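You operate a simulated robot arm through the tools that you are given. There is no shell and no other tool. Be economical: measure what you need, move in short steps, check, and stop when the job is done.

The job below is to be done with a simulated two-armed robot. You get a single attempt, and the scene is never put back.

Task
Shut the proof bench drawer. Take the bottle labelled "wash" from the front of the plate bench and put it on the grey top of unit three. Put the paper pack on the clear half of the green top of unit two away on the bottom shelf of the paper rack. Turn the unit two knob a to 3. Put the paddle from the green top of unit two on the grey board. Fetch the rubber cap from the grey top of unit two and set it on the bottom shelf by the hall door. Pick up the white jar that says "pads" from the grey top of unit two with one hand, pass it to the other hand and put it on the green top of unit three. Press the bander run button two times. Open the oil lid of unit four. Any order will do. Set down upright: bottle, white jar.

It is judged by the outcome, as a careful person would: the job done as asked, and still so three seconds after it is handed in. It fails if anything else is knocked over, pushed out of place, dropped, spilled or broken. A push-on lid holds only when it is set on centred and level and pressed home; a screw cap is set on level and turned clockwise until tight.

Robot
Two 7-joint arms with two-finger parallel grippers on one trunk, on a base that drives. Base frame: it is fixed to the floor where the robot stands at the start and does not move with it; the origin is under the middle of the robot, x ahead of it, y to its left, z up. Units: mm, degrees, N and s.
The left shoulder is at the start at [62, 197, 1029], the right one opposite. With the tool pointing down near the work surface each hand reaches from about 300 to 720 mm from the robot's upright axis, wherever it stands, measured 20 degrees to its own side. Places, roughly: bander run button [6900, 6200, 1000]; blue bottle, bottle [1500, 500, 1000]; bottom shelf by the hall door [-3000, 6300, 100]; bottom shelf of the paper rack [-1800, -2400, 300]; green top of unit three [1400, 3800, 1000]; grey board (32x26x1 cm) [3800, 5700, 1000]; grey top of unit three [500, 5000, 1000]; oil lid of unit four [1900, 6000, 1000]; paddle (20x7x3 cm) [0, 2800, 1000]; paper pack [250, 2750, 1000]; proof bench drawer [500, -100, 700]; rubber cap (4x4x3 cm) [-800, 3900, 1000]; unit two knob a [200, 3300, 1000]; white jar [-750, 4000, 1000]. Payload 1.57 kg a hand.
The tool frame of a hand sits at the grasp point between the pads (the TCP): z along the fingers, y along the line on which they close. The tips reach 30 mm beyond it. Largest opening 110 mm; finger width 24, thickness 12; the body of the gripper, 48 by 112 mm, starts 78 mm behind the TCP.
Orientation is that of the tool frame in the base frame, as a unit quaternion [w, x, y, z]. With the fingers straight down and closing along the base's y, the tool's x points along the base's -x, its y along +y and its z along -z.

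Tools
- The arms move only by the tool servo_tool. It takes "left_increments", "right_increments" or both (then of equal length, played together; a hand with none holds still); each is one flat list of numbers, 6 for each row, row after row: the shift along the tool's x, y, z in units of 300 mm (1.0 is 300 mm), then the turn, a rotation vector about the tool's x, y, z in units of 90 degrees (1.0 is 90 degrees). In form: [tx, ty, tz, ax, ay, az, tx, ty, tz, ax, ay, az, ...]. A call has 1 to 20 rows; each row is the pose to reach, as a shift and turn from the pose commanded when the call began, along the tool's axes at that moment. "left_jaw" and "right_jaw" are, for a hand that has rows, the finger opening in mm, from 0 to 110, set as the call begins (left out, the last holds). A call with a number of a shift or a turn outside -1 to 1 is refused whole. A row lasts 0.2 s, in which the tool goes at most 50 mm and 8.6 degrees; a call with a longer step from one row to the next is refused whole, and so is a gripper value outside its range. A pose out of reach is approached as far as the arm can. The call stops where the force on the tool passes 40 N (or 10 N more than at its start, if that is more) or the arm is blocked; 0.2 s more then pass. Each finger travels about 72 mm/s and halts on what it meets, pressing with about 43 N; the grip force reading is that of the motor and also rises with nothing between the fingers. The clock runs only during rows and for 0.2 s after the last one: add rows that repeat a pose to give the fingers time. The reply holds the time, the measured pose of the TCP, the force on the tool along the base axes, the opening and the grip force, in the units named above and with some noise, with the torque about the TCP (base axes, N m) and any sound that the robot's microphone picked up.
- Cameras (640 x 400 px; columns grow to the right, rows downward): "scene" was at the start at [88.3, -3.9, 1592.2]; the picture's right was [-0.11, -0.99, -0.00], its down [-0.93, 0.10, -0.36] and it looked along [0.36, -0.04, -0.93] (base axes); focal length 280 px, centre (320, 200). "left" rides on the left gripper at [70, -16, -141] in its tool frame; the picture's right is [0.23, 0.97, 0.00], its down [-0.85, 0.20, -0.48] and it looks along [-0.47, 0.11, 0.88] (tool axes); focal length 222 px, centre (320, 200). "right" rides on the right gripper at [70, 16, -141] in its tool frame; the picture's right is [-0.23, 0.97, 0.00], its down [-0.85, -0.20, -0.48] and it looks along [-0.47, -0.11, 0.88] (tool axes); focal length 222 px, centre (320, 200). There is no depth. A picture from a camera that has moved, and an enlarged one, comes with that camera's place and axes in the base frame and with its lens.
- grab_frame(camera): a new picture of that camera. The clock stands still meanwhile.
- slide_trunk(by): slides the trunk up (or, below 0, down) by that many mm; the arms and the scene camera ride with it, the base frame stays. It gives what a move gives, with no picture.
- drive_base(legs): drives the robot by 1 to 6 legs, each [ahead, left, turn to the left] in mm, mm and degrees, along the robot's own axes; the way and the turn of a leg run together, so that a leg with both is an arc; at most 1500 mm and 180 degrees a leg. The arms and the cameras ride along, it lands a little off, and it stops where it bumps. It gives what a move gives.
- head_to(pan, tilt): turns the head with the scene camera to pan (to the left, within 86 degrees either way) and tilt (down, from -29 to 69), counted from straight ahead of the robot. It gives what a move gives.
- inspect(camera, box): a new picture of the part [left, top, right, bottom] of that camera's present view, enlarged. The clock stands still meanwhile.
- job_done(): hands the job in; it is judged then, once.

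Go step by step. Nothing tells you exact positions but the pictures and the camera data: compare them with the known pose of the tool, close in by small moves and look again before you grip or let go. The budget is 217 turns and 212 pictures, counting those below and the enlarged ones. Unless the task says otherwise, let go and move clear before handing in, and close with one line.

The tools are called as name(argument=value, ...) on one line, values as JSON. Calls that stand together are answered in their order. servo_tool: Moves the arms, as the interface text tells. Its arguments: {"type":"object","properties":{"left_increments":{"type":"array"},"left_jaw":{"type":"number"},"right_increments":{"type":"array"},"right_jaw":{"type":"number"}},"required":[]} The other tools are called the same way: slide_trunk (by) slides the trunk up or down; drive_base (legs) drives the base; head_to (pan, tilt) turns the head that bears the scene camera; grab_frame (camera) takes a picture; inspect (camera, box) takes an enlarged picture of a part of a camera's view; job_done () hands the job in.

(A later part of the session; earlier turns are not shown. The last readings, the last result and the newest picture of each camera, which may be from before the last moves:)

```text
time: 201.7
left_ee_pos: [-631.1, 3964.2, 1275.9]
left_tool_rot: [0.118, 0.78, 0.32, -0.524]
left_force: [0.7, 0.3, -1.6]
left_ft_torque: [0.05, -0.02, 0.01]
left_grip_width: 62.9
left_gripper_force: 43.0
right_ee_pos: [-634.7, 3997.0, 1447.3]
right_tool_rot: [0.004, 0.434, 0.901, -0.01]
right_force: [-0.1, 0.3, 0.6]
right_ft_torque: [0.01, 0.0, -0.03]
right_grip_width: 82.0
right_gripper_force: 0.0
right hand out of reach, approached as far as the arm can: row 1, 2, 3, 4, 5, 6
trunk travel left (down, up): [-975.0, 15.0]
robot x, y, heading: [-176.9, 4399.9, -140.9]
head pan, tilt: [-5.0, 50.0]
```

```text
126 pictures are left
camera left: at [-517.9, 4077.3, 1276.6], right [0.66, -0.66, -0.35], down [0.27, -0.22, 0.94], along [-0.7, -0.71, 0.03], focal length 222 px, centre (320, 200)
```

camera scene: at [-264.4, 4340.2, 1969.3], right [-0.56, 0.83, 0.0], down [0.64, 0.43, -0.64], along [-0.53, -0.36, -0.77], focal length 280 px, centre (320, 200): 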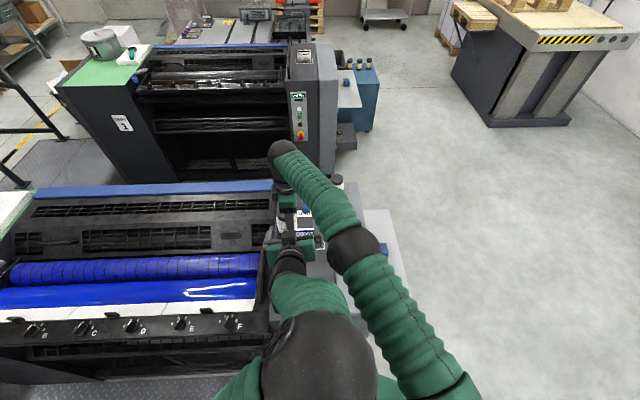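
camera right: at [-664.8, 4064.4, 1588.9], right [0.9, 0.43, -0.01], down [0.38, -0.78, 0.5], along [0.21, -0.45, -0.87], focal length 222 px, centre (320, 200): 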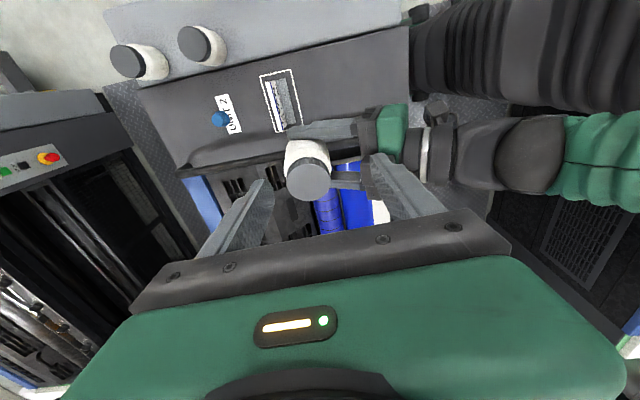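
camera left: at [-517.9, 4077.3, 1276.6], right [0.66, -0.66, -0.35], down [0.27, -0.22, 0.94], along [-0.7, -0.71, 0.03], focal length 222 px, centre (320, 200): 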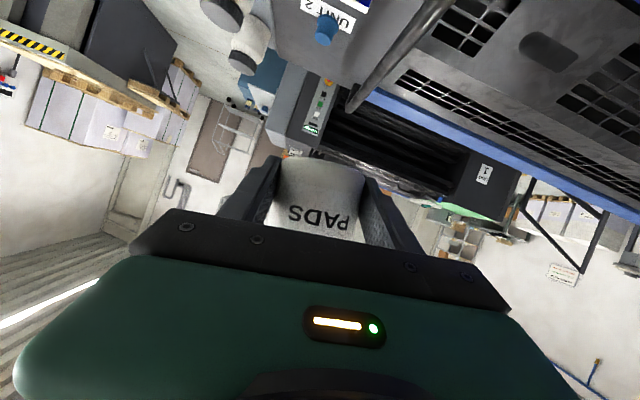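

The left hand holds the jar alone. I'll swing the right hand out of the way and back to its natural pose.

servo_tool(right_increments=[0.13, 0, 0, 0, 0, 0, 0.26, 0, 0, 0, 0, 0, 0.39, 0, 0, 0, 0, 0, 0.52, 0.03, 0, 0, 0, 0.06, 0.65, 0.07, 0, 0, 0, 0.14, 0.75, 0.12, 0, 0, 0, 0.22, 0.78, 0.17, 0, 0, 0, 0.3, 0.8, 0.22, 0, 0, 0, 0.38, 0.8, 0.27, 0, 0, 0, 0.46, 0.8, 0.32, 0, 0, 0, 0.54, 0.8, 0.37, 0, 0, 0, 0.62, 0.8, 0.42, 0, 0, 0, 0.7, 0.8, 0.47, 0, 0, 0, 0.78, 0.8, 0.52, 0, 0, 0, 0.86, 0.8, 0.56, 0, 0, 0, 0.93, 0.8, 0.6, 0, 0, 0, 1.0, 0.8, 0.6, 0, 0, 0, 1.0], right_jaw=110)

grab_frame(camera="scene")

```text
time: 205.3
left_ee_pos: [-631.1, 3966.1, 1275.9]
left_tool_rot: [0.119, 0.781, 0.319, -0.524]
left_force: [0.3, 0.0, -1.3]
left_ft_torque: [0.02, -0.03, 0.01]
left_grip_width: 62.9
left_gripper_force: 43.1
right_ee_pos: [-645.5, 4298.7, 1439.8]
right_tool_rot: [0.01, 0.944, 0.33, -0.004]
right_force: [0.2, -0.4, -0.6]
right_ft_torque: [-0.01, -0.02, 0.0]
right_grip_width: 110.0
right_gripper_force: 0.1
trunk travel left (down, up): [-975.0, 15.0]
robot x, y, heading: [-175.7, 4404.3, -140.8]
head pan, tilt: [-5.0, 50.0]
```

```text
125 pictures are left
camera scene: at [-264.9, 4342.2, 1964.1], right [-0.56, 0.83, 0.0], down [0.64, 0.43, -0.64], along [-0.53, -0.36, -0.77], focal length 280 px, centre (320, 200)
```

scene: 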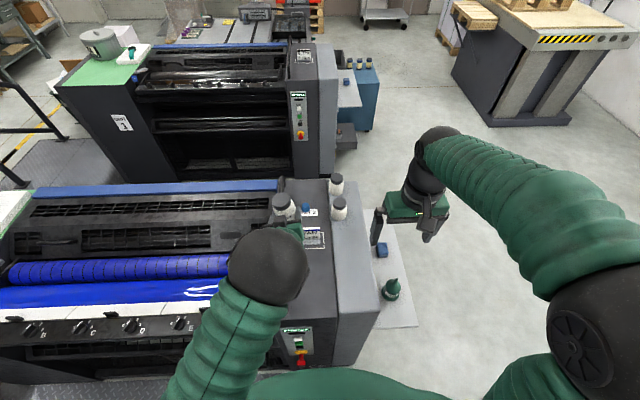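

Next I level and tuck in the left hand with the jar, then drive down the aisle to the walkway and round to unit three's green top.

servo_tool(left_increments=[-0.005, 0.077, -0.047, -0.009, 0.01, 0.017, -0.011, 0.154, -0.094, -0.018, 0.021, 0.034, -0.016, 0.231, -0.141, -0.026, 0.031, 0.05, -0.022, 0.308, -0.188, -0.035, 0.042, 0.067, -0.027, 0.385, -0.235, -0.044, 0.052, 0.084, -0.027, 0.385, -0.235, -0.044, 0.052, 0.084])

drive_base(legs=[[0, 0, 89.3], [1200, 0, 0], [1080, 0, 0], [0, 850, 0], [0, 0, 180]])

grab_frame(camera="scene")

grab_frame(camera="left")

```text
time: 206.7
left_ee_pos: [-508.7, 3910.0, 1295.8]
left_tool_rot: [0.166, 0.816, 0.29, -0.471]
left_force: [0.2, -1.0, -1.6]
left_ft_torque: [0.01, -0.01, 0.02]
left_grip_width: 62.8
left_gripper_force: 42.7
right_ee_pos: [-644.4, 4297.8, 1440.1]
right_tool_rot: [0.01, 0.944, 0.33, -0.004]
right_force: [-0.1, 0.0, 0.2]
right_ft_torque: [-0.02, 0.04, -0.07]
right_grip_width: 110.1
right_gripper_force: 0.2
trunk travel left (down, up): [-975.0, 15.0]
robot x, y, heading: [-170.0, 4403.0, -141.0]
head pan, tilt: [-5.0, 50.0]
```

```text
time: 233.2
left_ee_pos: [1422.6, 3466.4, 1296.8]
left_tool_rot: [-0.216, 0.782, -0.373, -0.451]
left_force: [-0.2, 0.3, -2.4]
left_ft_torque: [-0.05, -0.01, -0.03]
left_grip_width: 63.0
left_gripper_force: 42.6
right_ee_pos: [1810.3, 3600.2, 1439.6]
right_tool_rot: [0.005, 0.901, -0.434, -0.011]
right_force: [0.2, -0.7, 0.6]
right_ft_torque: [-0.02, 0.0, 0.03]
right_grip_width: 110.2
right_gripper_force: 0.0
trunk travel left (down, up): [-975.0, 15.0]
robot x, y, heading: [1917.2, 3128.9, 129.1]
head pan, tilt: [-5.0, 50.0]
```

```text
124 pictures are left
camera scene: at [1850.0, 3222.7, 1964.1], right [0.83, 0.56, 0.0], down [0.43, -0.64, -0.64], along [-0.36, 0.53, -0.77], focal length 280 px, centre (320, 200)
```

scene: 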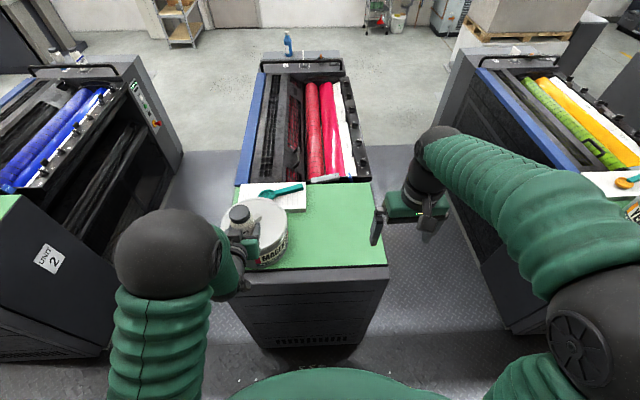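

```text
123 pictures are left
camera left: at [1534.1, 3353.5, 1307.3], right [-0.69, -0.7, -0.2], down [-0.16, -0.12, 0.98], along [-0.71, 0.7, -0.03], focal length 222 px, centre (320, 200)
```

left: 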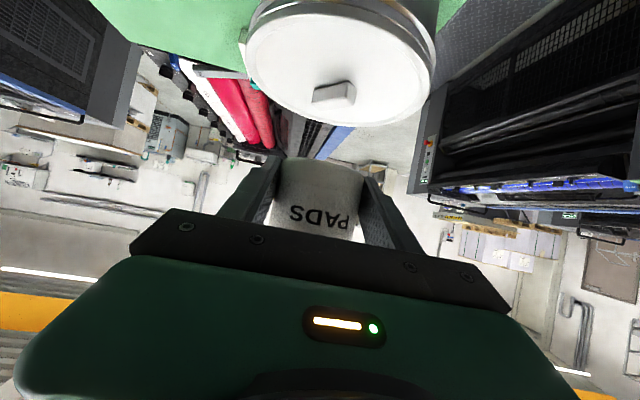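

The clear part of unit three's green top is right of the ink pot, at about u 3585, v 1990 in room axes. I'll shift right and forward so the jar hangs over it.

drive_base(legs=[[0, -315, -0.5], [150, 0, 0]])

servo_tool(left_increments=[0, 0, 0, 0, 0, 0, 0, 0, 0, 0, 0, 0, 0, 0, 0, 0, 0, 0])

grab_frame(camera="scene")

grab_frame(camera="left")

```text
time: 236.3
left_ee_pos: [1577.7, 3769.1, 1298.8]
left_tool_rot: [-0.223, 0.778, -0.374, -0.453]
left_force: [-0.7, -0.6, -1.6]
left_ft_torque: [0.03, -0.02, -0.04]
left_grip_width: 62.7
left_gripper_force: 43.1
right_ee_pos: [1967.0, 3895.8, 1444.5]
right_tool_rot: [0.0, 0.897, -0.441, -0.012]
right_force: [-0.2, -1.3, -0.1]
right_ft_torque: [0.03, -0.01, 0.04]
right_grip_width: 110.4
right_gripper_force: 0.1
trunk travel left (down, up): [-975.0, 15.0]
robot x, y, heading: [2068.6, 3438.6, 128.3]
head pan, tilt: [-5.0, 50.0]
```

```text
time: 237.1
left_ee_pos: [1580.2, 3776.6, 1297.0]
left_tool_rot: [-0.219, 0.779, -0.376, -0.452]
left_force: [-1.1, -0.4, -1.9]
left_ft_torque: [-0.01, -0.03, 0.05]
left_grip_width: 62.6
left_gripper_force: 42.9
right_ee_pos: [1971.4, 3905.3, 1441.6]
right_tool_rot: [0.003, 0.898, -0.441, -0.012]
right_force: [0.4, -0.7, -0.1]
right_ft_torque: [-0.02, 0.02, 0.0]
right_grip_width: 110.1
right_gripper_force: 0.0
trunk travel left (down, up): [-975.0, 15.0]
robot x, y, heading: [2067.6, 3439.7, 128.2]
head pan, tilt: [-5.0, 50.0]
```

```text
122 pictures are left
camera scene: at [2009.8, 3530.0, 1964.4], right [0.84, 0.55, 0.0], down [0.42, -0.64, -0.64], along [-0.35, 0.54, -0.77], focal length 280 px, centre (320, 200)
```

scene: 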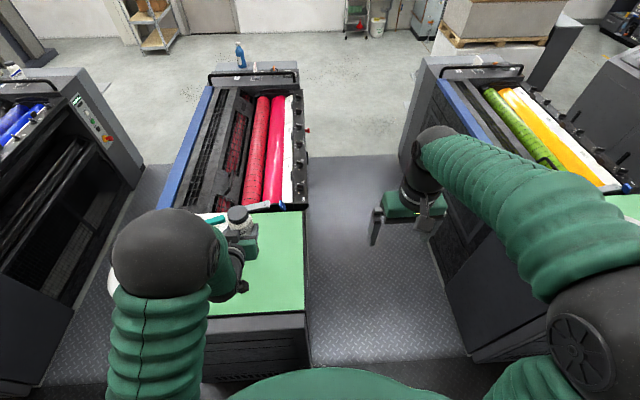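

```text
121 pictures are left
camera left: at [1690.7, 3662.9, 1308.4], right [-0.69, -0.69, -0.2], down [-0.16, -0.12, 0.98], along [-0.7, 0.71, -0.03], focal length 222 px, centre (320, 200)
```

left: 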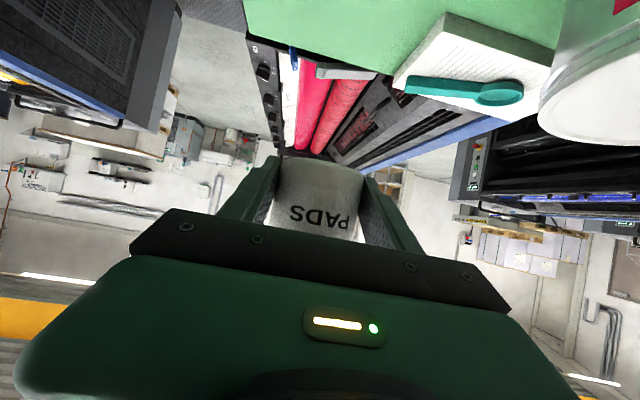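

The jar hangs over clear green surface. I'll lower it most of the way.

servo_tool(left_increments=[0.087, 0, 0.05, 0, 0, 0, 0.174, 0, 0.1, 0, 0, 0, 0.26, 0, 0.149, 0, 0, 0, 0.347, 0, 0.199, 0, 0, 0, 0.434, 0, 0.248, 0, 0, 0, 0.521, 0, 0.298, 0, 0, 0, 0.521, 0, 0.298, 0, 0, 0])

grab_frame(camera="left")

grab_frame(camera="scene")

```text
time: 238.7
left_ee_pos: [1582.1, 3778.8, 1117.9]
left_tool_rot: [-0.218, 0.779, -0.377, -0.451]
left_force: [0.1, 0.3, -2.2]
left_ft_torque: [-0.03, -0.02, 0.02]
left_grip_width: 62.8
left_gripper_force: 43.2
right_ee_pos: [1970.7, 3909.6, 1440.3]
right_tool_rot: [0.005, 0.898, -0.44, -0.012]
right_force: [0.5, -0.4, 0.1]
right_ft_torque: [-0.03, 0.01, -0.01]
right_grip_width: 110.1
right_gripper_force: 0.0
trunk travel left (down, up): [-975.0, 15.0]
robot x, y, heading: [2066.2, 3436.7, 128.0]
head pan, tilt: [-5.0, 50.0]
```

```text
120 pictures are left
camera left: at [1692.7, 3665.0, 1128.2], right [-0.69, -0.69, -0.2], down [-0.16, -0.12, 0.98], along [-0.7, 0.71, -0.03], focal length 222 px, centre (320, 200)
```

left: 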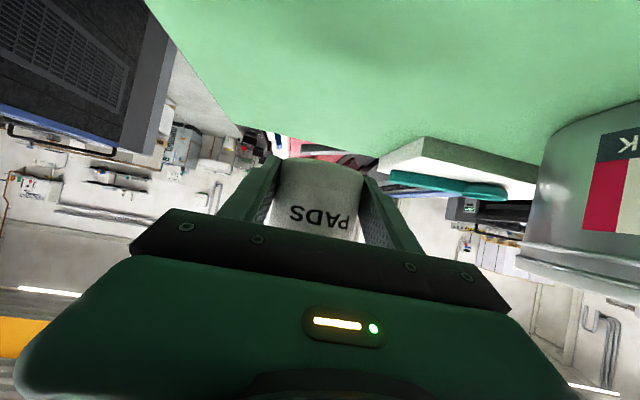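

```text
119 pictures are left
camera scene: at [2005.4, 3534.2, 1964.1], right [0.84, 0.55, 0.0], down [0.42, -0.64, -0.64], along [-0.35, 0.54, -0.77], focal length 280 px, centre (320, 200)
```

scene: 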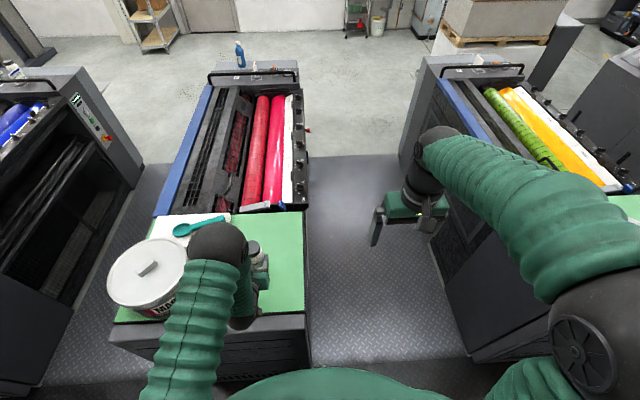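

Pot and arm are clear of each other. I'll lower further, then slowly until contact.

servo_tool(left_increments=[0.053, 0, 0.03, 0, 0, 0, 0.106, 0, 0.06, 0, 0, 0, 0.13, 0, 0.075, 0, 0, 0, 0.139, 0, 0.08, 0, 0, 0, 0.148, 0, 0.084, 0, 0, 0, 0.157, 0, 0.089, 0, 0, 0, 0.166, 0, 0.094, 0, 0, 0, 0.175, 0, 0.1, 0, 0, 0, 0.184, 0, 0.105, 0, 0, 0, 0.193, 0, 0.11, 0, 0, 0, 0.202, 0, 0.115, 0, 0, 0, 0.211, 0, 0.12, 0, 0, 0, 0.22, 0, 0.125, 0, 0, 0, 0.229, 0, 0.13, 0, 0, 0, 0.238, 0, 0.135, 0, 0, 0, 0.247, 0, 0.14, 0, 0, 0])

grab_frame(camera="left")

```text
time: 242.1
left_ee_pos: [1580.5, 3778.4, 1030.5]
left_tool_rot: [-0.219, 0.779, -0.377, -0.451]
left_force: [-0.3, -0.1, -1.6]
left_ft_torque: [-0.01, -0.01, 0.0]
left_grip_width: 62.5
left_gripper_force: 43.1
right_ee_pos: [1968.0, 3907.8, 1440.9]
right_tool_rot: [0.003, 0.897, -0.441, -0.011]
right_force: [-0.7, -0.6, 0.9]
right_ft_torque: [0.01, -0.01, -0.02]
right_grip_width: 109.8
right_gripper_force: 0.0
trunk travel left (down, up): [-975.0, 15.0]
robot x, y, heading: [2067.8, 3439.3, 127.9]
head pan, tilt: [-5.0, 50.0]
```

```text
118 pictures are left
camera left: at [1689.7, 3664.5, 1041.9], right [-0.69, -0.69, -0.2], down [-0.17, -0.12, 0.98], along [-0.7, 0.71, -0.03], focal length 222 px, centre (320, 200)
```

left: 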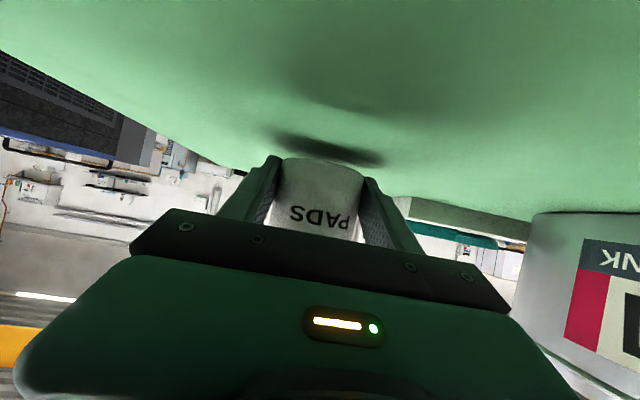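

Close to the surface now; continuing slowly.

servo_tool(left_increments=[0.009, 0, 0.005, 0, 0, 0, 0.017, 0, 0.01, 0, 0, 0, 0.026, 0, 0.015, 0, 0, 0, 0.035, 0, 0.02, 0, 0, 0, 0.043, 0, 0.025, 0, 0, 0, 0.052, 0, 0.03, 0, 0, 0, 0.061, 0, 0.035, 0, 0, 0, 0.07, 0, 0.04, 0, 0, 0, 0.078, 0, 0.045, 0, 0, 0, 0.087, 0, 0.05, 0, 0, 0, 0.096, 0, 0.055, 0, 0, 0, 0.104, 0, 0.06, 0, 0, 0])

grab_frame(camera="left")

```text
time: 243.4
left_ee_pos: [1576.4, 3782.9, 1023.6]
left_tool_rot: [-0.224, 0.773, -0.374, -0.461]
left_force: [-2.9, 2.4, 12.3]
left_ft_torque: [-0.71, -0.53, -0.02]
left_grip_width: 62.9
left_gripper_force: 43.2
right_ee_pos: [1971.9, 3905.5, 1441.3]
right_tool_rot: [0.003, 0.898, -0.441, -0.013]
right_force: [0.4, -0.3, -0.2]
right_ft_torque: [0.01, 0.02, -0.03]
right_grip_width: 109.9
right_gripper_force: 0.1
trunk travel left (down, up): [-975.0, 15.0]
robot x, y, heading: [2070.4, 3436.6, 128.0]
head pan, tilt: [-5.0, 50.0]
stopped in row 6 (left hand): the force on the tool passed its limit at 44 N (the readings are from after the stop); the commanded pose is now the measured one
```

```text
117 pictures are left
camera left: at [1687.1, 3667.9, 1031.6], right [-0.7, -0.69, -0.2], down [-0.15, -0.14, 0.98], along [-0.7, 0.71, -0.01], focal length 222 px, centre (320, 200)
```

left: 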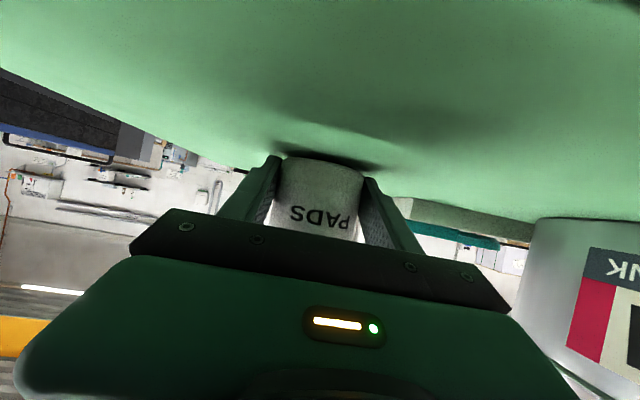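

The jar is on the surface and looks level. I'll ease up, open, and back the left hand straight away from it.

servo_tool(left_increments=[-0.006, 0, -0.003, 0, 0, 0, -0.006, 0, -0.003, 0, 0, 0])

servo_tool(left_increments=[0, 0, 0, 0, 0, 0, 0, 0, 0, 0, 0, 0, 0, 0, 0, 0, 0, 0, 0, 0, 0, 0, 0, 0, 0, 0, 0, 0, 0, 0], left_jaw=110)

grab_frame(camera="left")

```text
time: 244.0
left_ee_pos: [1575.7, 3781.5, 1025.1]
left_tool_rot: [-0.224, 0.773, -0.375, -0.459]
left_force: [-0.2, -1.4, 18.5]
left_ft_torque: [0.06, 0.53, 0.31]
left_grip_width: 62.6
left_gripper_force: 43.2
right_ee_pos: [1970.7, 3907.0, 1441.6]
right_tool_rot: [0.004, 0.898, -0.441, -0.012]
right_force: [0.4, -0.6, 0.6]
right_ft_torque: [0.01, 0.0, 0.0]
right_grip_width: 110.1
right_gripper_force: 0.1
trunk travel left (down, up): [-975.0, 15.0]
robot x, y, heading: [2066.4, 3439.7, 127.8]
head pan, tilt: [-5.0, 50.0]
```

```text
time: 245.2
left_ee_pos: [1577.8, 3780.2, 1025.3]
left_tool_rot: [-0.222, 0.774, -0.375, -0.459]
left_force: [2.8, -4.4, 21.2]
left_ft_torque: [-0.05, 0.53, 0.86]
left_grip_width: 106.4
left_gripper_force: 0.2
right_ee_pos: [1972.8, 3906.6, 1442.4]
right_tool_rot: [0.004, 0.898, -0.44, -0.013]
right_force: [1.3, 0.3, -0.3]
right_ft_torque: [-0.02, -0.03, -0.02]
right_grip_width: 110.3
right_gripper_force: 0.0
trunk travel left (down, up): [-975.0, 15.0]
robot x, y, heading: [2066.4, 3440.2, 128.1]
head pan, tilt: [-5.0, 50.0]
```

```text
116 pictures are left
camera left: at [1688.4, 3667.0, 1032.9], right [-0.7, -0.69, -0.2], down [-0.15, -0.13, 0.98], along [-0.7, 0.71, -0.01], focal length 222 px, centre (320, 200)
```

left: 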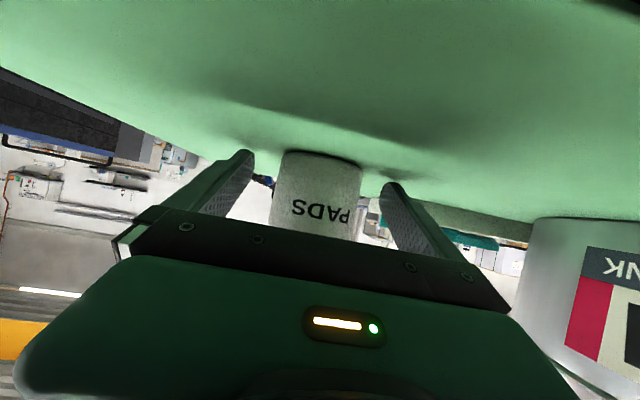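

The jar stands free between the fingers. I'll rise a touch, back straight off, then lift.

servo_tool(left_increments=[-0.02, 0, -0.012, 0, 0, 0, -0.02, 0, -0.012, 0, 0, 0, 0.02, 0, -0.082, 0, 0, 0, 0.06, 0, -0.152, 0, 0, 0, 0.1, 0, -0.222, 0, 0, 0, 0.14, 0, -0.292, 0, 0, 0, 0.18, 0, -0.361, 0, 0, 0, 0.1, 0, -0.43, 0, 0, 0, 0, 0, -0.49, 0, 0, 0, -0.12, 0, -0.55, 0, 0, 0, -0.25, 0, -0.62, 0, 0, 0, -0.38, 0, -0.69, 0, 0, 0])

grab_frame(camera="left")

grab_frame(camera="scene")

```text
time: 247.8
left_ee_pos: [1645.9, 3697.3, 1209.6]
left_tool_rot: [-0.222, 0.775, -0.375, -0.457]
left_force: [-0.1, -0.1, -1.0]
left_ft_torque: [0.0, -0.02, 0.02]
left_grip_width: 110.0
left_gripper_force: 0.0
left hand out of reach, approached as far as the arm can: row 12
right_ee_pos: [1969.6, 3908.4, 1441.1]
right_tool_rot: [0.003, 0.898, -0.44, -0.013]
right_force: [0.0, 0.0, 0.1]
right_ft_torque: [0.0, -0.05, 0.0]
right_grip_width: 109.9
right_gripper_force: 0.1
trunk travel left (down, up): [-975.0, 15.0]
robot x, y, heading: [2068.6, 3437.7, 128.1]
head pan, tilt: [-5.0, 50.0]
```

```text
115 pictures are left
camera left: at [1756.2, 3583.8, 1218.1], right [-0.7, -0.69, -0.2], down [-0.15, -0.13, 0.98], along [-0.7, 0.71, -0.02], focal length 222 px, centre (320, 200)
```

left: 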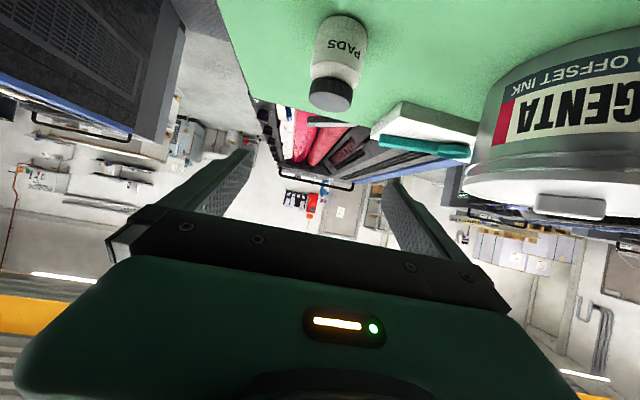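

```text
114 pictures are left
camera scene: at [2004.2, 3531.1, 1964.1], right [0.84, 0.55, 0.0], down [0.42, -0.64, -0.64], along [-0.35, 0.54, -0.77], focal length 280 px, centre (320, 200)
```

scene: 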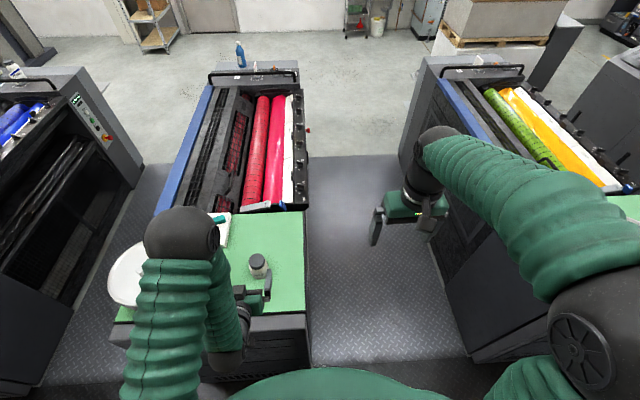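

The jar stands upright on unit three's green top. Now I return the left hand to vertical and drive into the aisle facing unit two's knobs.

servo_tool(left_increments=[-0.039, 0, -0.022, 0, 0.075, 0, -0.077, 0, -0.044, 0, 0.151, 0, -0.116, 0, -0.067, 0, 0.227, 0, -0.154, 0, -0.089, 0, 0.302, 0, -0.193, 0, -0.111, 0, 0.378, 0, -0.231, 0, -0.133, 0, 0.453, 0, -0.27, 0, -0.156, 0, 0.529, 0, -0.308, 0, -0.178, 0, 0.604, 0, -0.347, 0, -0.2, 0, 0.68, 0, -0.347, 0, -0.2, 0, 0.68, 0])

drive_base(legs=[[-150, 0, 0.4], [0, 1150, 0], [1210, 0, 0], [0, 0, 90]])

head_to(pan=5, tilt=50)

grab_frame(camera="scene")

```text
time: 250.0
left_ee_pos: [1645.8, 3695.0, 1327.2]
left_tool_rot: [0.0, 0.9, -0.436, 0.0]
left_force: [0.7, -0.3, 0.4]
left_ft_torque: [-0.01, -0.01, 0.0]
left_grip_width: 110.0
left_gripper_force: 0.0
left hand out of reach, approached as far as the arm can: row 1, 2
right_ee_pos: [1968.7, 3907.8, 1440.2]
right_tool_rot: [0.005, 0.898, -0.44, -0.01]
right_force: [0.1, 1.0, -0.1]
right_ft_torque: [0.02, 0.02, 0.02]
right_grip_width: 110.0
right_gripper_force: 0.1
trunk travel left (down, up): [-975.0, 15.0]
robot x, y, heading: [2064.5, 3436.8, 128.2]
head pan, tilt: [-5.0, 50.0]
```

```text
time: 266.3
left_ee_pos: [275.5, 3135.3, 1328.7]
left_tool_rot: [0.0, 0.94, 0.342, 0.001]
left_force: [0.4, -0.7, -0.6]
left_ft_torque: [0.01, -0.05, -0.01]
left_grip_width: 110.4
left_gripper_force: 0.0
right_ee_pos: [55.6, 3453.7, 1440.8]
right_tool_rot: [0.011, 0.942, 0.336, -0.004]
right_force: [-0.4, -0.2, 0.5]
right_ft_torque: [0.01, 0.0, -0.04]
right_grip_width: 109.9
right_gripper_force: 0.1
trunk travel left (down, up): [-975.0, 15.0]
robot x, y, heading: [521.6, 3568.2, -140.2]
head pan, tilt: [-5.0, 50.0]
```

```text
time: 267.0
left_ee_pos: [277.1, 3136.1, 1328.8]
left_tool_rot: [-0.001, 0.94, 0.341, 0.0]
left_force: [-0.5, -0.6, -0.6]
left_ft_torque: [0.0, 0.01, -0.01]
left_grip_width: 110.1
left_gripper_force: 0.0
right_ee_pos: [56.5, 3452.9, 1441.7]
right_tool_rot: [0.011, 0.942, 0.337, -0.005]
right_force: [0.1, -0.4, 0.6]
right_ft_torque: [0.01, -0.01, 0.02]
right_grip_width: 110.0
right_gripper_force: 0.0
trunk travel left (down, up): [-975.0, 15.0]
robot x, y, heading: [524.8, 3562.1, -140.2]
head pan, tilt: [5.0, 50.0]
```

```text
113 pictures are left
camera scene: at [442.2, 3489.7, 1964.1], right [-0.7, 0.71, 0.0], down [0.55, 0.54, -0.64], along [-0.46, -0.45, -0.77], focal length 280 px, centre (320, 200)
```

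scene: 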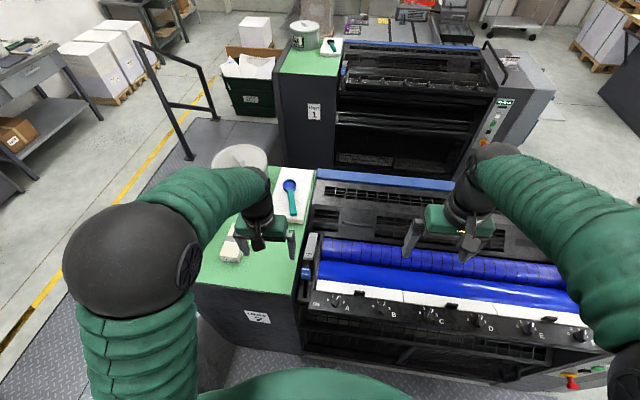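

inspect(camera="scene", box=[300, 270, 400, 340])

inspect(camera="scene", box=[180, 140, 330, 290])

```text
5.71 times, centred on (350, 305) of scene
camera zoom: at [442.2, 3489.7, 1964.1], right [-0.7, 0.71, 0.0], down [0.55, 0.54, -0.64], along [-0.46, -0.45, -0.77], focal length 1598 px, centre (149, -400)
```

zoom: 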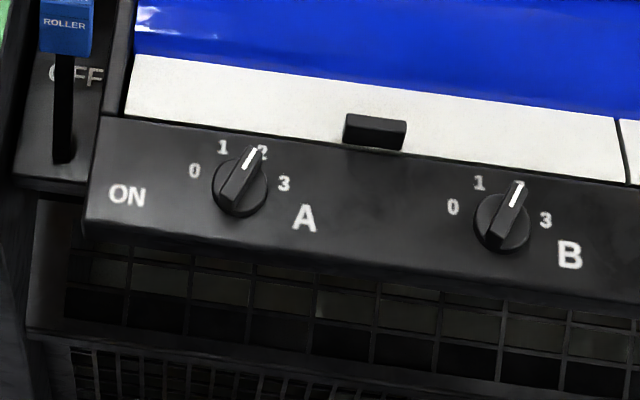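

```text
2.67 times, centred on (255, 215) of scene
camera zoom: at [442.2, 3489.7, 1964.1], right [-0.7, 0.71, 0.0], down [0.55, 0.54, -0.64], along [-0.46, -0.45, -0.77], focal length 746 px, centre (493, 160)
```

zoom: 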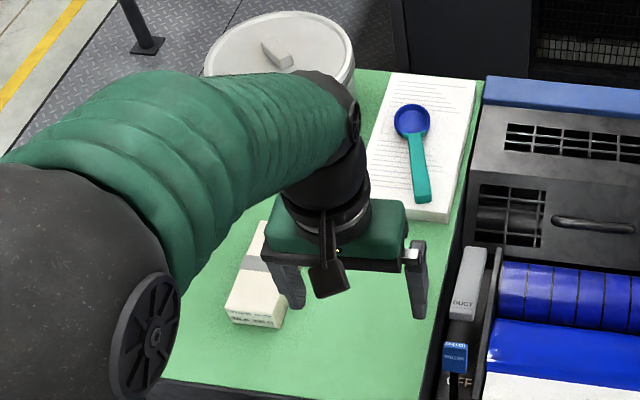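

Knob A points to 2 and needs a clockwise turn to 3; its axis is vertical. I'll shift right so the left hand can work above it.

drive_base(legs=[[0, -150, -1]])

servo_tool(left_increments=[0.03, -0.03, 0.1, 0, 0, 0, 0.05, -0.06, 0.2, 0, 0, 0, 0.08, -0.1, 0.3, 0, 0, 0, 0.1, -0.13, 0.4, 0, 0, 0, 0.1, -0.13, 0.5, 0, 0, 0, 0.1, -0.13, 0.5, 0, 0, 0], left_jaw=50)

grab_frame(camera="left")

```text
time: 268.4
left_ee_pos: [200.5, 3224.2, 1324.5]
left_tool_rot: [-0.013, 0.942, 0.335, -0.003]
left_force: [0.0, -0.8, -0.2]
left_ft_torque: [-0.01, 0.01, 0.03]
left_grip_width: 109.7
left_gripper_force: 0.1
right_ee_pos: [-13.6, 3543.6, 1447.8]
right_tool_rot: [-0.002, 0.944, 0.329, -0.01]
right_force: [-0.3, 0.7, -0.1]
right_ft_torque: [-0.05, -0.04, 0.03]
right_grip_width: 110.1
right_gripper_force: 0.0
trunk travel left (down, up): [-975.0, 15.0]
robot x, y, heading: [431.3, 3677.4, -140.9]
head pan, tilt: [5.0, 50.0]
```

```text
time: 269.8
left_ee_pos: [163.4, 3319.3, 1178.9]
left_tool_rot: [0.006, 0.942, 0.336, 0.002]
left_force: [-0.4, 0.2, 1.0]
left_ft_torque: [0.01, -0.02, -0.02]
left_grip_width: 50.0
left_gripper_force: 0.1
right_ee_pos: [-51.5, 3593.8, 1438.6]
right_tool_rot: [0.019, 0.944, 0.328, -0.003]
right_force: [0.4, -0.1, 0.6]
right_ft_torque: [0.0, 0.0, 0.02]
right_grip_width: 110.0
right_gripper_force: 0.1
trunk travel left (down, up): [-975.0, 15.0]
robot x, y, heading: [430.8, 3673.7, -141.1]
head pan, tilt: [5.0, 50.0]
```

```text
110 pictures are left
camera left: at [207.2, 3376.6, 1322.1], right [0.79, -0.61, 0.01], down [-0.54, -0.69, 0.48], along [-0.29, -0.39, -0.88], focal length 222 px, centre (320, 200)
```

left: 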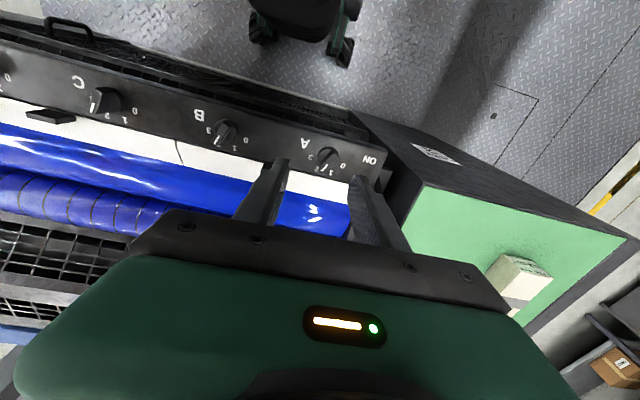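

inspect(camera="left", box=[280, 120, 390, 190])

```text
5.71 times, centred on (335, 155) of left
camera zoom: at [207.2, 3376.6, 1322.1], right [0.79, -0.61, 0.01], down [-0.54, -0.69, 0.48], along [-0.29, -0.39, -0.88], focal length 1269 px, centre (234, 457)
```

zoom: 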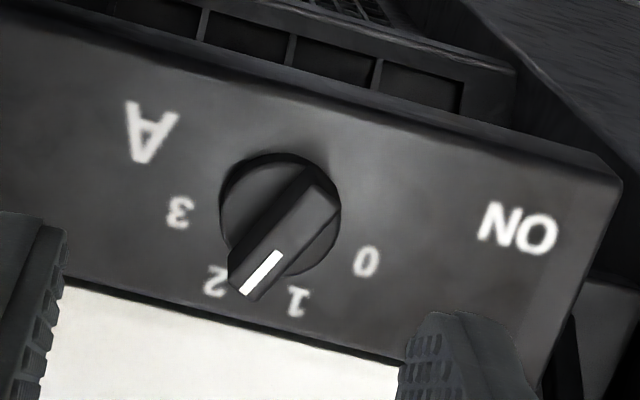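

The pointer is at 2 (azimuth about -167°); 3 is roughly 50° further clockwise. I'll centre over the knob, yaw the fingers in line with the pointer and descend partway.

servo_tool(left_increments=[-0.022, 0.018, 0.08, 0, 0, 0.073, -0.045, 0.035, 0.16, 0, 0, 0.146, -0.067, 0.053, 0.24, 0, 0, 0.218, -0.089, 0.07, 0.32, 0, 0, 0.291, -0.089, 0.07, 0.38, 0, 0, 0.291, -0.089, 0.07, 0.43, 0, 0, 0.291, -0.089, 0.07, 0.43, 0, 0, 0.291], left_jaw=40)

grab_frame(camera="left")

inspect(camera="scene", box=[210, 240, 350, 340])

```text
time: 271.4
left_ee_pos: [174.9, 3262.9, 1049.0]
left_tool_rot: [-0.002, 0.994, 0.112, -0.002]
left_force: [0.9, -0.4, 0.6]
left_ft_torque: [0.02, 0.03, 0.0]
left_grip_width: 40.1
left_gripper_force: 0.0
right_ee_pos: [-31.5, 3567.3, 1442.9]
right_tool_rot: [0.009, 0.944, 0.329, -0.007]
right_force: [-0.5, -0.6, -0.2]
right_ft_torque: [0.04, 0.02, -0.06]
right_grip_width: 110.0
right_gripper_force: 0.1
trunk travel left (down, up): [-975.0, 15.0]
robot x, y, heading: [433.3, 3675.2, -141.1]
head pan, tilt: [5.0, 50.0]
```

```text
108 pictures are left
camera left: at [240.1, 3293.8, 1191.1], right [0.44, -0.9, -0.01], down [-0.79, -0.39, 0.48], along [-0.43, -0.21, -0.88], focal length 222 px, centre (320, 200)
```

left: 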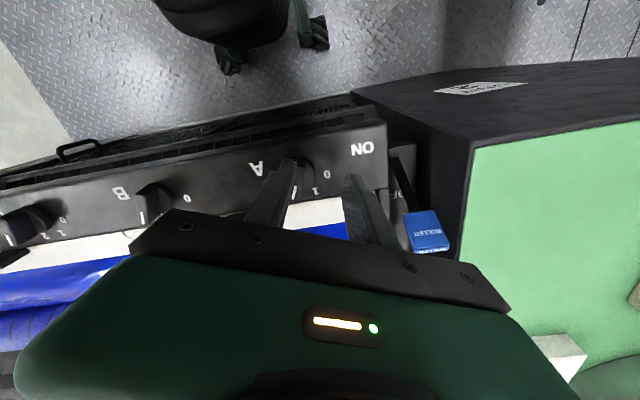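

```text
4.00 times, centred on (280, 290) of scene
camera zoom: at [358.2, 3591.4, 1964.0], right [-0.69, 0.72, 0.01], down [0.55, 0.54, -0.64], along [-0.47, -0.44, -0.77], focal length 1119 px, centre (480, -160)
```

zoom: 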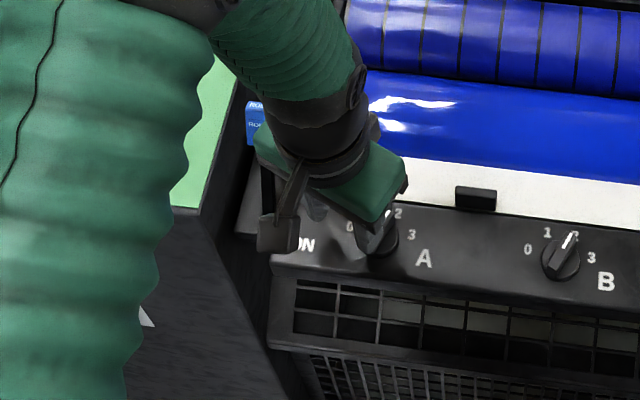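

The base had swayed; I'll lift slightly, correct by about 30 mm and check.

servo_tool(left_increments=[0, 0, -0.07, 0, 0, 0, -0.045, -0.089, -0.07, 0, 0, 0, -0.045, -0.089, -0.07, 0, 0, 0, -0.045, -0.089, -0.03, 0, 0, 0, -0.045, -0.089, -0.03, 0, 0, 0])

inspect(camera="left", box=[230, 110, 410, 230])

```text
time: 272.6
left_ee_pos: [148.0, 3298.0, 1058.8]
left_tool_rot: [0.001, 0.994, 0.112, 0.0]
left_force: [0.2, -0.4, -0.1]
left_ft_torque: [-0.05, -0.04, -0.03]
left_grip_width: 40.2
left_gripper_force: 0.0
right_ee_pos: [-39.9, 3577.8, 1441.3]
right_tool_rot: [0.013, 0.944, 0.329, -0.004]
right_force: [-1.0, -0.1, 0.2]
right_ft_torque: [-0.05, -0.01, 0.01]
right_grip_width: 110.1
right_gripper_force: 0.1
trunk travel left (down, up): [-975.0, 15.0]
robot x, y, heading: [431.6, 3676.1, -141.2]
head pan, tilt: [5.0, 50.0]
```

```text
3.33 times, centred on (320, 170) of left
camera zoom: at [212.8, 3327.8, 1201.6], right [0.44, -0.9, 0.0], down [-0.79, -0.39, 0.48], along [-0.43, -0.21, -0.88], focal length 740 px, centre (320, 300)
```

zoom: 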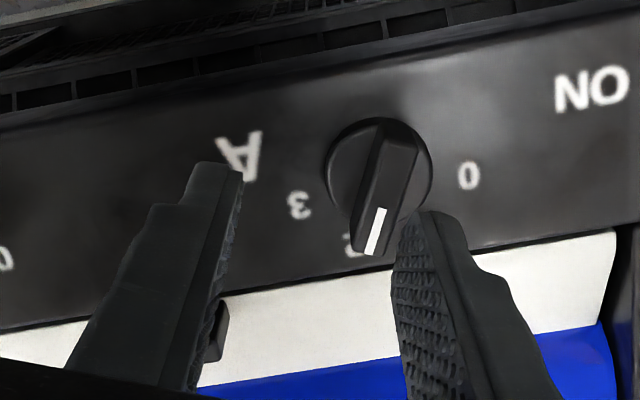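

I'll shift 13 mm across and 5 mm along, then descend onto the knob in small steps.

servo_tool(left_increments=[0.017, 0.043, 0, 0, 0, 0, 0.017, 0.043, 0, 0, 0, 0, 0.017, 0.043, 0.02, 0, 0, 0, 0.017, 0.043, 0.04, 0, 0, 0, 0.017, 0.043, 0.055, 0, 0, 0, 0.017, 0.043, 0.07, 0, 0, 0, 0.017, 0.043, 0.085, 0, 0, 0, 0.017, 0.043, 0.1, 0, 0, 0])

inspect(camera="left", box=[230, 110, 410, 230])

```text
time: 274.4
left_ee_pos: [157.9, 3280.7, 1027.5]
left_tool_rot: [0.0, 0.994, 0.114, -0.001]
left_force: [0.4, 1.0, 0.6]
left_ft_torque: [-0.02, -0.02, 0.0]
left_grip_width: 40.0
left_gripper_force: 0.0
right_ee_pos: [-37.4, 3574.4, 1442.3]
right_tool_rot: [0.011, 0.944, 0.329, -0.005]
right_force: [0.6, -0.8, -0.2]
right_ft_torque: [0.01, -0.01, 0.0]
right_grip_width: 110.0
right_gripper_force: 0.0
trunk travel left (down, up): [-975.0, 15.0]
robot x, y, heading: [434.4, 3674.5, -141.4]
head pan, tilt: [5.0, 50.0]
```

```text
3.33 times, centred on (320, 170) of left
camera zoom: at [224.3, 3311.7, 1171.3], right [0.44, -0.9, 0.0], down [-0.79, -0.39, 0.48], along [-0.43, -0.21, -0.88], focal length 740 px, centre (320, 300)
```

zoom: 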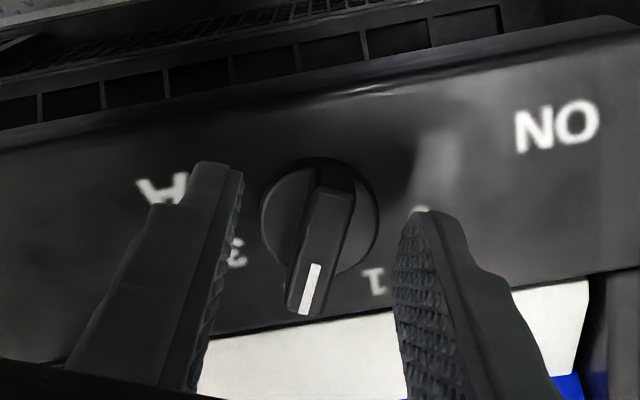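

The pointer is between the fingers. I'll descend a little further, then close on it.

servo_tool(left_increments=[0, 0, 0.01, 0, 0, 0, 0, 0, 0.02, 0, 0, 0, 0, 0, 0.03, 0, 0, 0])

servo_tool(left_increments=[0, 0, 0, 0, 0, 0, 0, 0, 0, 0, 0, 0, 0, 0, 0, 0, 0, 0, 0, 0, 0, 0, 0, 0], left_jaw=0)

inspect(camera="left", box=[230, 110, 410, 230])

```text
time: 275.1
left_ee_pos: [161.7, 3280.2, 1017.9]
left_tool_rot: [-0.001, 0.994, 0.113, -0.001]
left_force: [-0.3, -0.2, 0.0]
left_ft_torque: [0.0, 0.0, 0.01]
left_grip_width: 40.0
left_gripper_force: 0.0
right_ee_pos: [-36.0, 3573.7, 1441.4]
right_tool_rot: [0.012, 0.944, 0.33, -0.005]
right_force: [0.2, 0.3, 0.3]
right_ft_torque: [0.0, -0.02, -0.02]
right_grip_width: 110.0
right_gripper_force: 0.0
trunk travel left (down, up): [-975.0, 15.0]
robot x, y, heading: [430.5, 3677.9, -141.2]
head pan, tilt: [5.0, 50.0]
```

```text
time: 276.1
left_ee_pos: [159.7, 3280.2, 1019.6]
left_tool_rot: [0.0, 0.994, 0.113, -0.001]
left_force: [0.3, -5.9, 4.5]
left_ft_torque: [-0.07, -0.73, 0.05]
left_grip_width: 10.9
left_gripper_force: 28.5
right_ee_pos: [-34.9, 3572.1, 1442.7]
right_tool_rot: [0.011, 0.944, 0.33, -0.005]
right_force: [0.5, 0.1, -0.3]
right_ft_torque: [-0.01, -0.01, -0.02]
right_grip_width: 109.8
right_gripper_force: 0.1
trunk travel left (down, up): [-975.0, 15.0]
robot x, y, heading: [429.5, 3677.5, -141.2]
head pan, tilt: [5.0, 50.0]
```

```text
3.33 times, centred on (320, 170) of left
camera zoom: at [225.3, 3310.2, 1161.9], right [0.44, -0.9, 0.0], down [-0.79, -0.39, 0.48], along [-0.43, -0.21, -0.88], focal length 740 px, centre (320, 300)
```

zoom: 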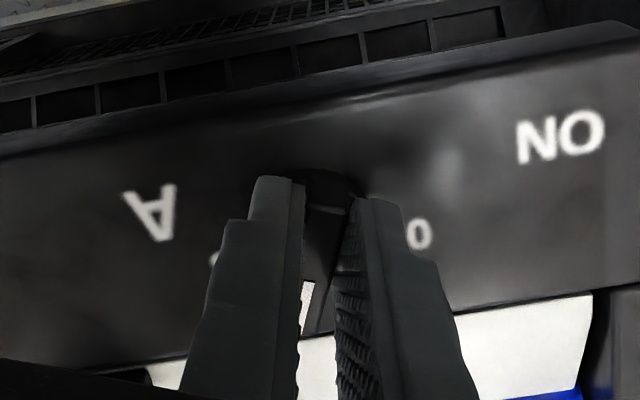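

Pointer gripped. I'll turn it 50° clockwise.

servo_tool(left_increments=[0, 0, 0, 0, 0, 0.07, 0, 0, 0, 0, 0, 0.14, 0, 0, 0, 0, 0, 0.21, 0, 0, 0, 0, 0, 0.28, 0, 0, 0, 0, 0, 0.35, 0, 0, 0, 0, 0, 0.42, 0, 0, 0, 0, 0, 0.49, 0, 0, 0, 0, 0, 0.56, 0, 0, 0, 0, 0, 0.57, 0, 0, 0, 0, 0, 0.57])

inspect(camera="left", box=[230, 110, 410, 230])

```text
time: 278.4
left_ee_pos: [160.0, 3271.7, 1018.7]
left_tool_rot: [0.0, 0.945, -0.328, -0.001]
left_force: [-8.3, -34.2, 13.2]
left_ft_torque: [-0.78, 0.27, 0.23]
left_grip_width: 10.8
left_gripper_force: 28.2
right_ee_pos: [-35.7, 3566.6, 1441.9]
right_tool_rot: [0.009, 0.944, 0.329, -0.006]
right_force: [0.8, -0.5, -0.4]
right_ft_torque: [-0.03, -0.01, -0.06]
right_grip_width: 109.9
right_gripper_force: 0.1
trunk travel left (down, up): [-975.0, 15.0]
robot x, y, heading: [430.6, 3672.4, -141.3]
head pan, tilt: [5.0, 50.0]
```

```text
3.33 times, centred on (320, 170) of left
camera zoom: at [223.6, 3241.6, 1160.5], right [-0.43, -0.91, 0.0], down [-0.79, 0.37, 0.48], along [-0.44, 0.2, -0.88], focal length 740 px, centre (320, 300)
```

zoom: 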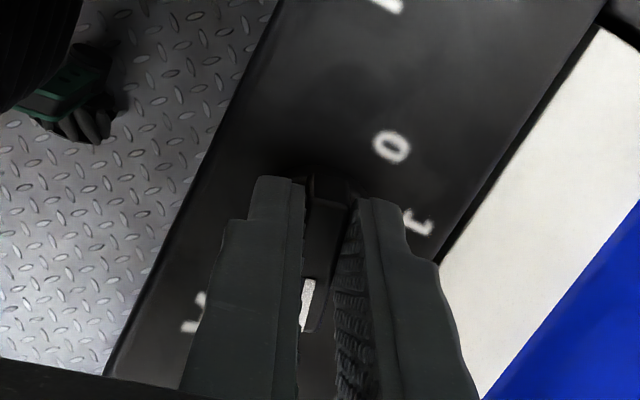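

Turned. I'll release and rise to check the pointer.

servo_tool(left_increments=[0, 0, 0, 0, 0, 0, 0, 0, 0, 0, 0, 0, 0, 0, 0, 0, 0, 0], left_jaw=45)

servo_tool(left_increments=[0, 0, -0.1, 0, 0, 0, 0, 0, -0.25, 0, 0, 0, 0, 0, -0.4, 0, 0, 0, 0, 0, -0.5, 0, 0, 0])

inspect(camera="left", box=[240, 110, 400, 215])

```text
time: 279.1
left_ee_pos: [159.6, 3277.9, 1017.4]
left_tool_rot: [-0.002, 0.945, -0.328, 0.0]
left_force: [-0.5, -0.6, -0.2]
left_ft_torque: [0.03, 0.03, 0.0]
left_grip_width: 45.2
left_gripper_force: 0.0
right_ee_pos: [-36.3, 3570.1, 1442.2]
right_tool_rot: [0.011, 0.944, 0.33, -0.005]
right_force: [-0.6, 0.1, 0.3]
right_ft_torque: [0.02, -0.02, 0.01]
right_grip_width: 110.0
right_gripper_force: 0.2
trunk travel left (down, up): [-975.0, 15.0]
robot x, y, heading: [429.4, 3674.9, -141.3]
head pan, tilt: [5.0, 50.0]
```

```text
time: 280.1
left_ee_pos: [162.7, 3279.3, 1169.9]
left_tool_rot: [0.0, 0.945, -0.328, -0.001]
left_force: [0.3, 0.7, -0.2]
left_ft_torque: [-0.01, 0.02, 0.0]
left_grip_width: 45.1
left_gripper_force: 0.1
right_ee_pos: [-34.6, 3572.8, 1441.8]
right_tool_rot: [0.01, 0.944, 0.33, -0.007]
right_force: [0.0, -0.2, 0.2]
right_ft_torque: [0.02, 0.02, 0.01]
right_grip_width: 109.9
right_gripper_force: 0.1
trunk travel left (down, up): [-975.0, 15.0]
robot x, y, heading: [432.1, 3675.9, -141.2]
head pan, tilt: [5.0, 50.0]
```

```text
3.81 times, centred on (320, 162) of left
camera zoom: at [228.6, 3248.5, 1312.3], right [-0.43, -0.9, 0.0], down [-0.79, 0.37, 0.48], along [-0.43, 0.2, -0.88], focal length 846 px, centre (320, 343)
```

zoom: 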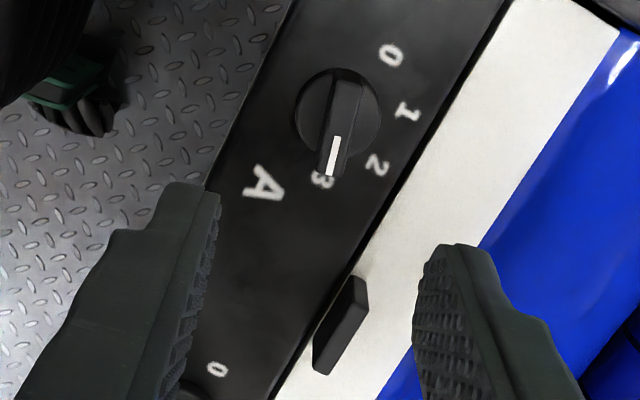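

Knob A now points to 3. I'll restore the left hand and drive round to the walkway end of unit two's green top.

servo_tool(left_increments=[0, 0, -0.04, 0, 0, -0.086, 0, 0, -0.08, 0, 0, -0.172, 0, 0, -0.12, 0, 0, -0.258, 0, 0, -0.16, 0, 0, -0.344, 0, 0, -0.2, 0, 0, -0.43, 0, 0, -0.24, 0, 0, -0.517, 0, 0, -0.28, 0, 0, -0.603, 0, 0, -0.32, 0, 0, -0.689, 0, 0, -0.36, 0, 0, -0.775, 0, 0, -0.4, 0, 0, -0.861, 0, 0, -0.4, 0, 0, -0.861], left_jaw=110)

drive_base(legs=[[0, 0, 89.7], [1330, 0, 0], [0, -750, 0], [0, 0, 180]])

head_to(pan=0, tilt=50)

grab_frame(camera="scene")

```text
time: 282.6
left_ee_pos: [159.6, 3281.1, 1289.3]
left_tool_rot: [-0.001, 0.942, 0.336, 0.0]
left_force: [0.2, 0.3, -0.2]
left_ft_torque: [0.0, 0.01, 0.01]
left_grip_width: 110.0
left_gripper_force: 0.0
right_ee_pos: [-35.8, 3573.5, 1441.7]
right_tool_rot: [0.011, 0.944, 0.33, -0.007]
right_force: [-1.5, -1.3, -0.6]
right_ft_torque: [0.0, -0.01, 0.0]
right_grip_width: 110.0
right_gripper_force: 0.0
trunk travel left (down, up): [-975.0, 15.0]
robot x, y, heading: [431.6, 3672.7, -141.4]
head pan, tilt: [5.0, 50.0]
```

```text
time: 303.9
left_ee_pos: [250.9, 2447.0, 1288.6]
left_tool_rot: [0.0, 0.9, -0.435, 0.0]
left_force: [-0.7, -0.1, -0.4]
left_ft_torque: [0.06, 0.01, 0.0]
left_grip_width: 110.0
left_gripper_force: 0.1
right_ee_pos: [548.2, 2639.0, 1441.4]
right_tool_rot: [0.004, 0.898, -0.44, -0.012]
right_force: [-0.8, -0.5, 0.5]
right_ft_torque: [0.0, -0.02, 0.01]
right_grip_width: 110.0
right_gripper_force: 0.1
trunk travel left (down, up): [-975.0, 15.0]
robot x, y, heading: [643.1, 2174.1, 127.6]
head pan, tilt: [5.0, 50.0]
```

```text
time: 304.6
left_ee_pos: [251.3, 2445.7, 1290.0]
left_tool_rot: [-0.001, 0.9, -0.436, -0.001]
left_force: [1.1, 0.5, -0.8]
left_ft_torque: [0.01, 0.03, 0.02]
left_grip_width: 110.0
left_gripper_force: 0.0
right_ee_pos: [548.6, 2637.7, 1441.9]
right_tool_rot: [0.004, 0.897, -0.441, -0.012]
right_force: [0.5, 0.1, 0.9]
right_ft_torque: [-0.01, -0.02, 0.02]
right_grip_width: 110.0
right_gripper_force: 0.0
trunk travel left (down, up): [-975.0, 15.0]
robot x, y, heading: [643.1, 2170.5, 128.0]
head pan, tilt: [0.0, 50.0]
```

```text
101 pictures are left
camera scene: at [574.2, 2260.9, 1964.1], right [0.79, 0.62, 0.0], down [0.47, -0.6, -0.64], along [-0.4, 0.5, -0.77], focal length 280 px, centre (320, 200)
```

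scene: 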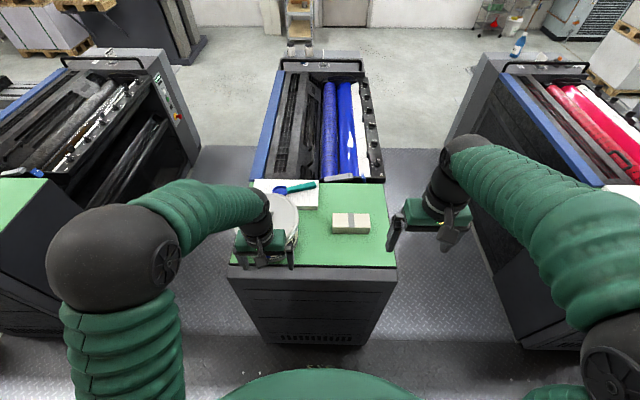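

inspect(camera="scene", box=[230, 160, 410, 280])

```text
3.33 times, centred on (320, 220) of scene
camera zoom: at [574.2, 2260.9, 1964.1], right [0.79, 0.62, 0.0], down [0.47, -0.6, -0.64], along [-0.4, 0.5, -0.77], focal length 932 px, centre (320, 133)
```

zoom: 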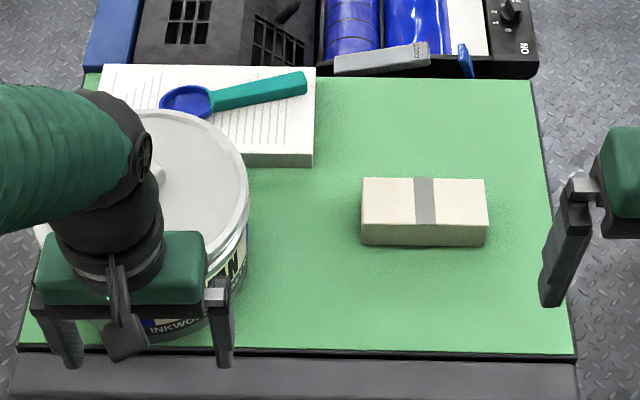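

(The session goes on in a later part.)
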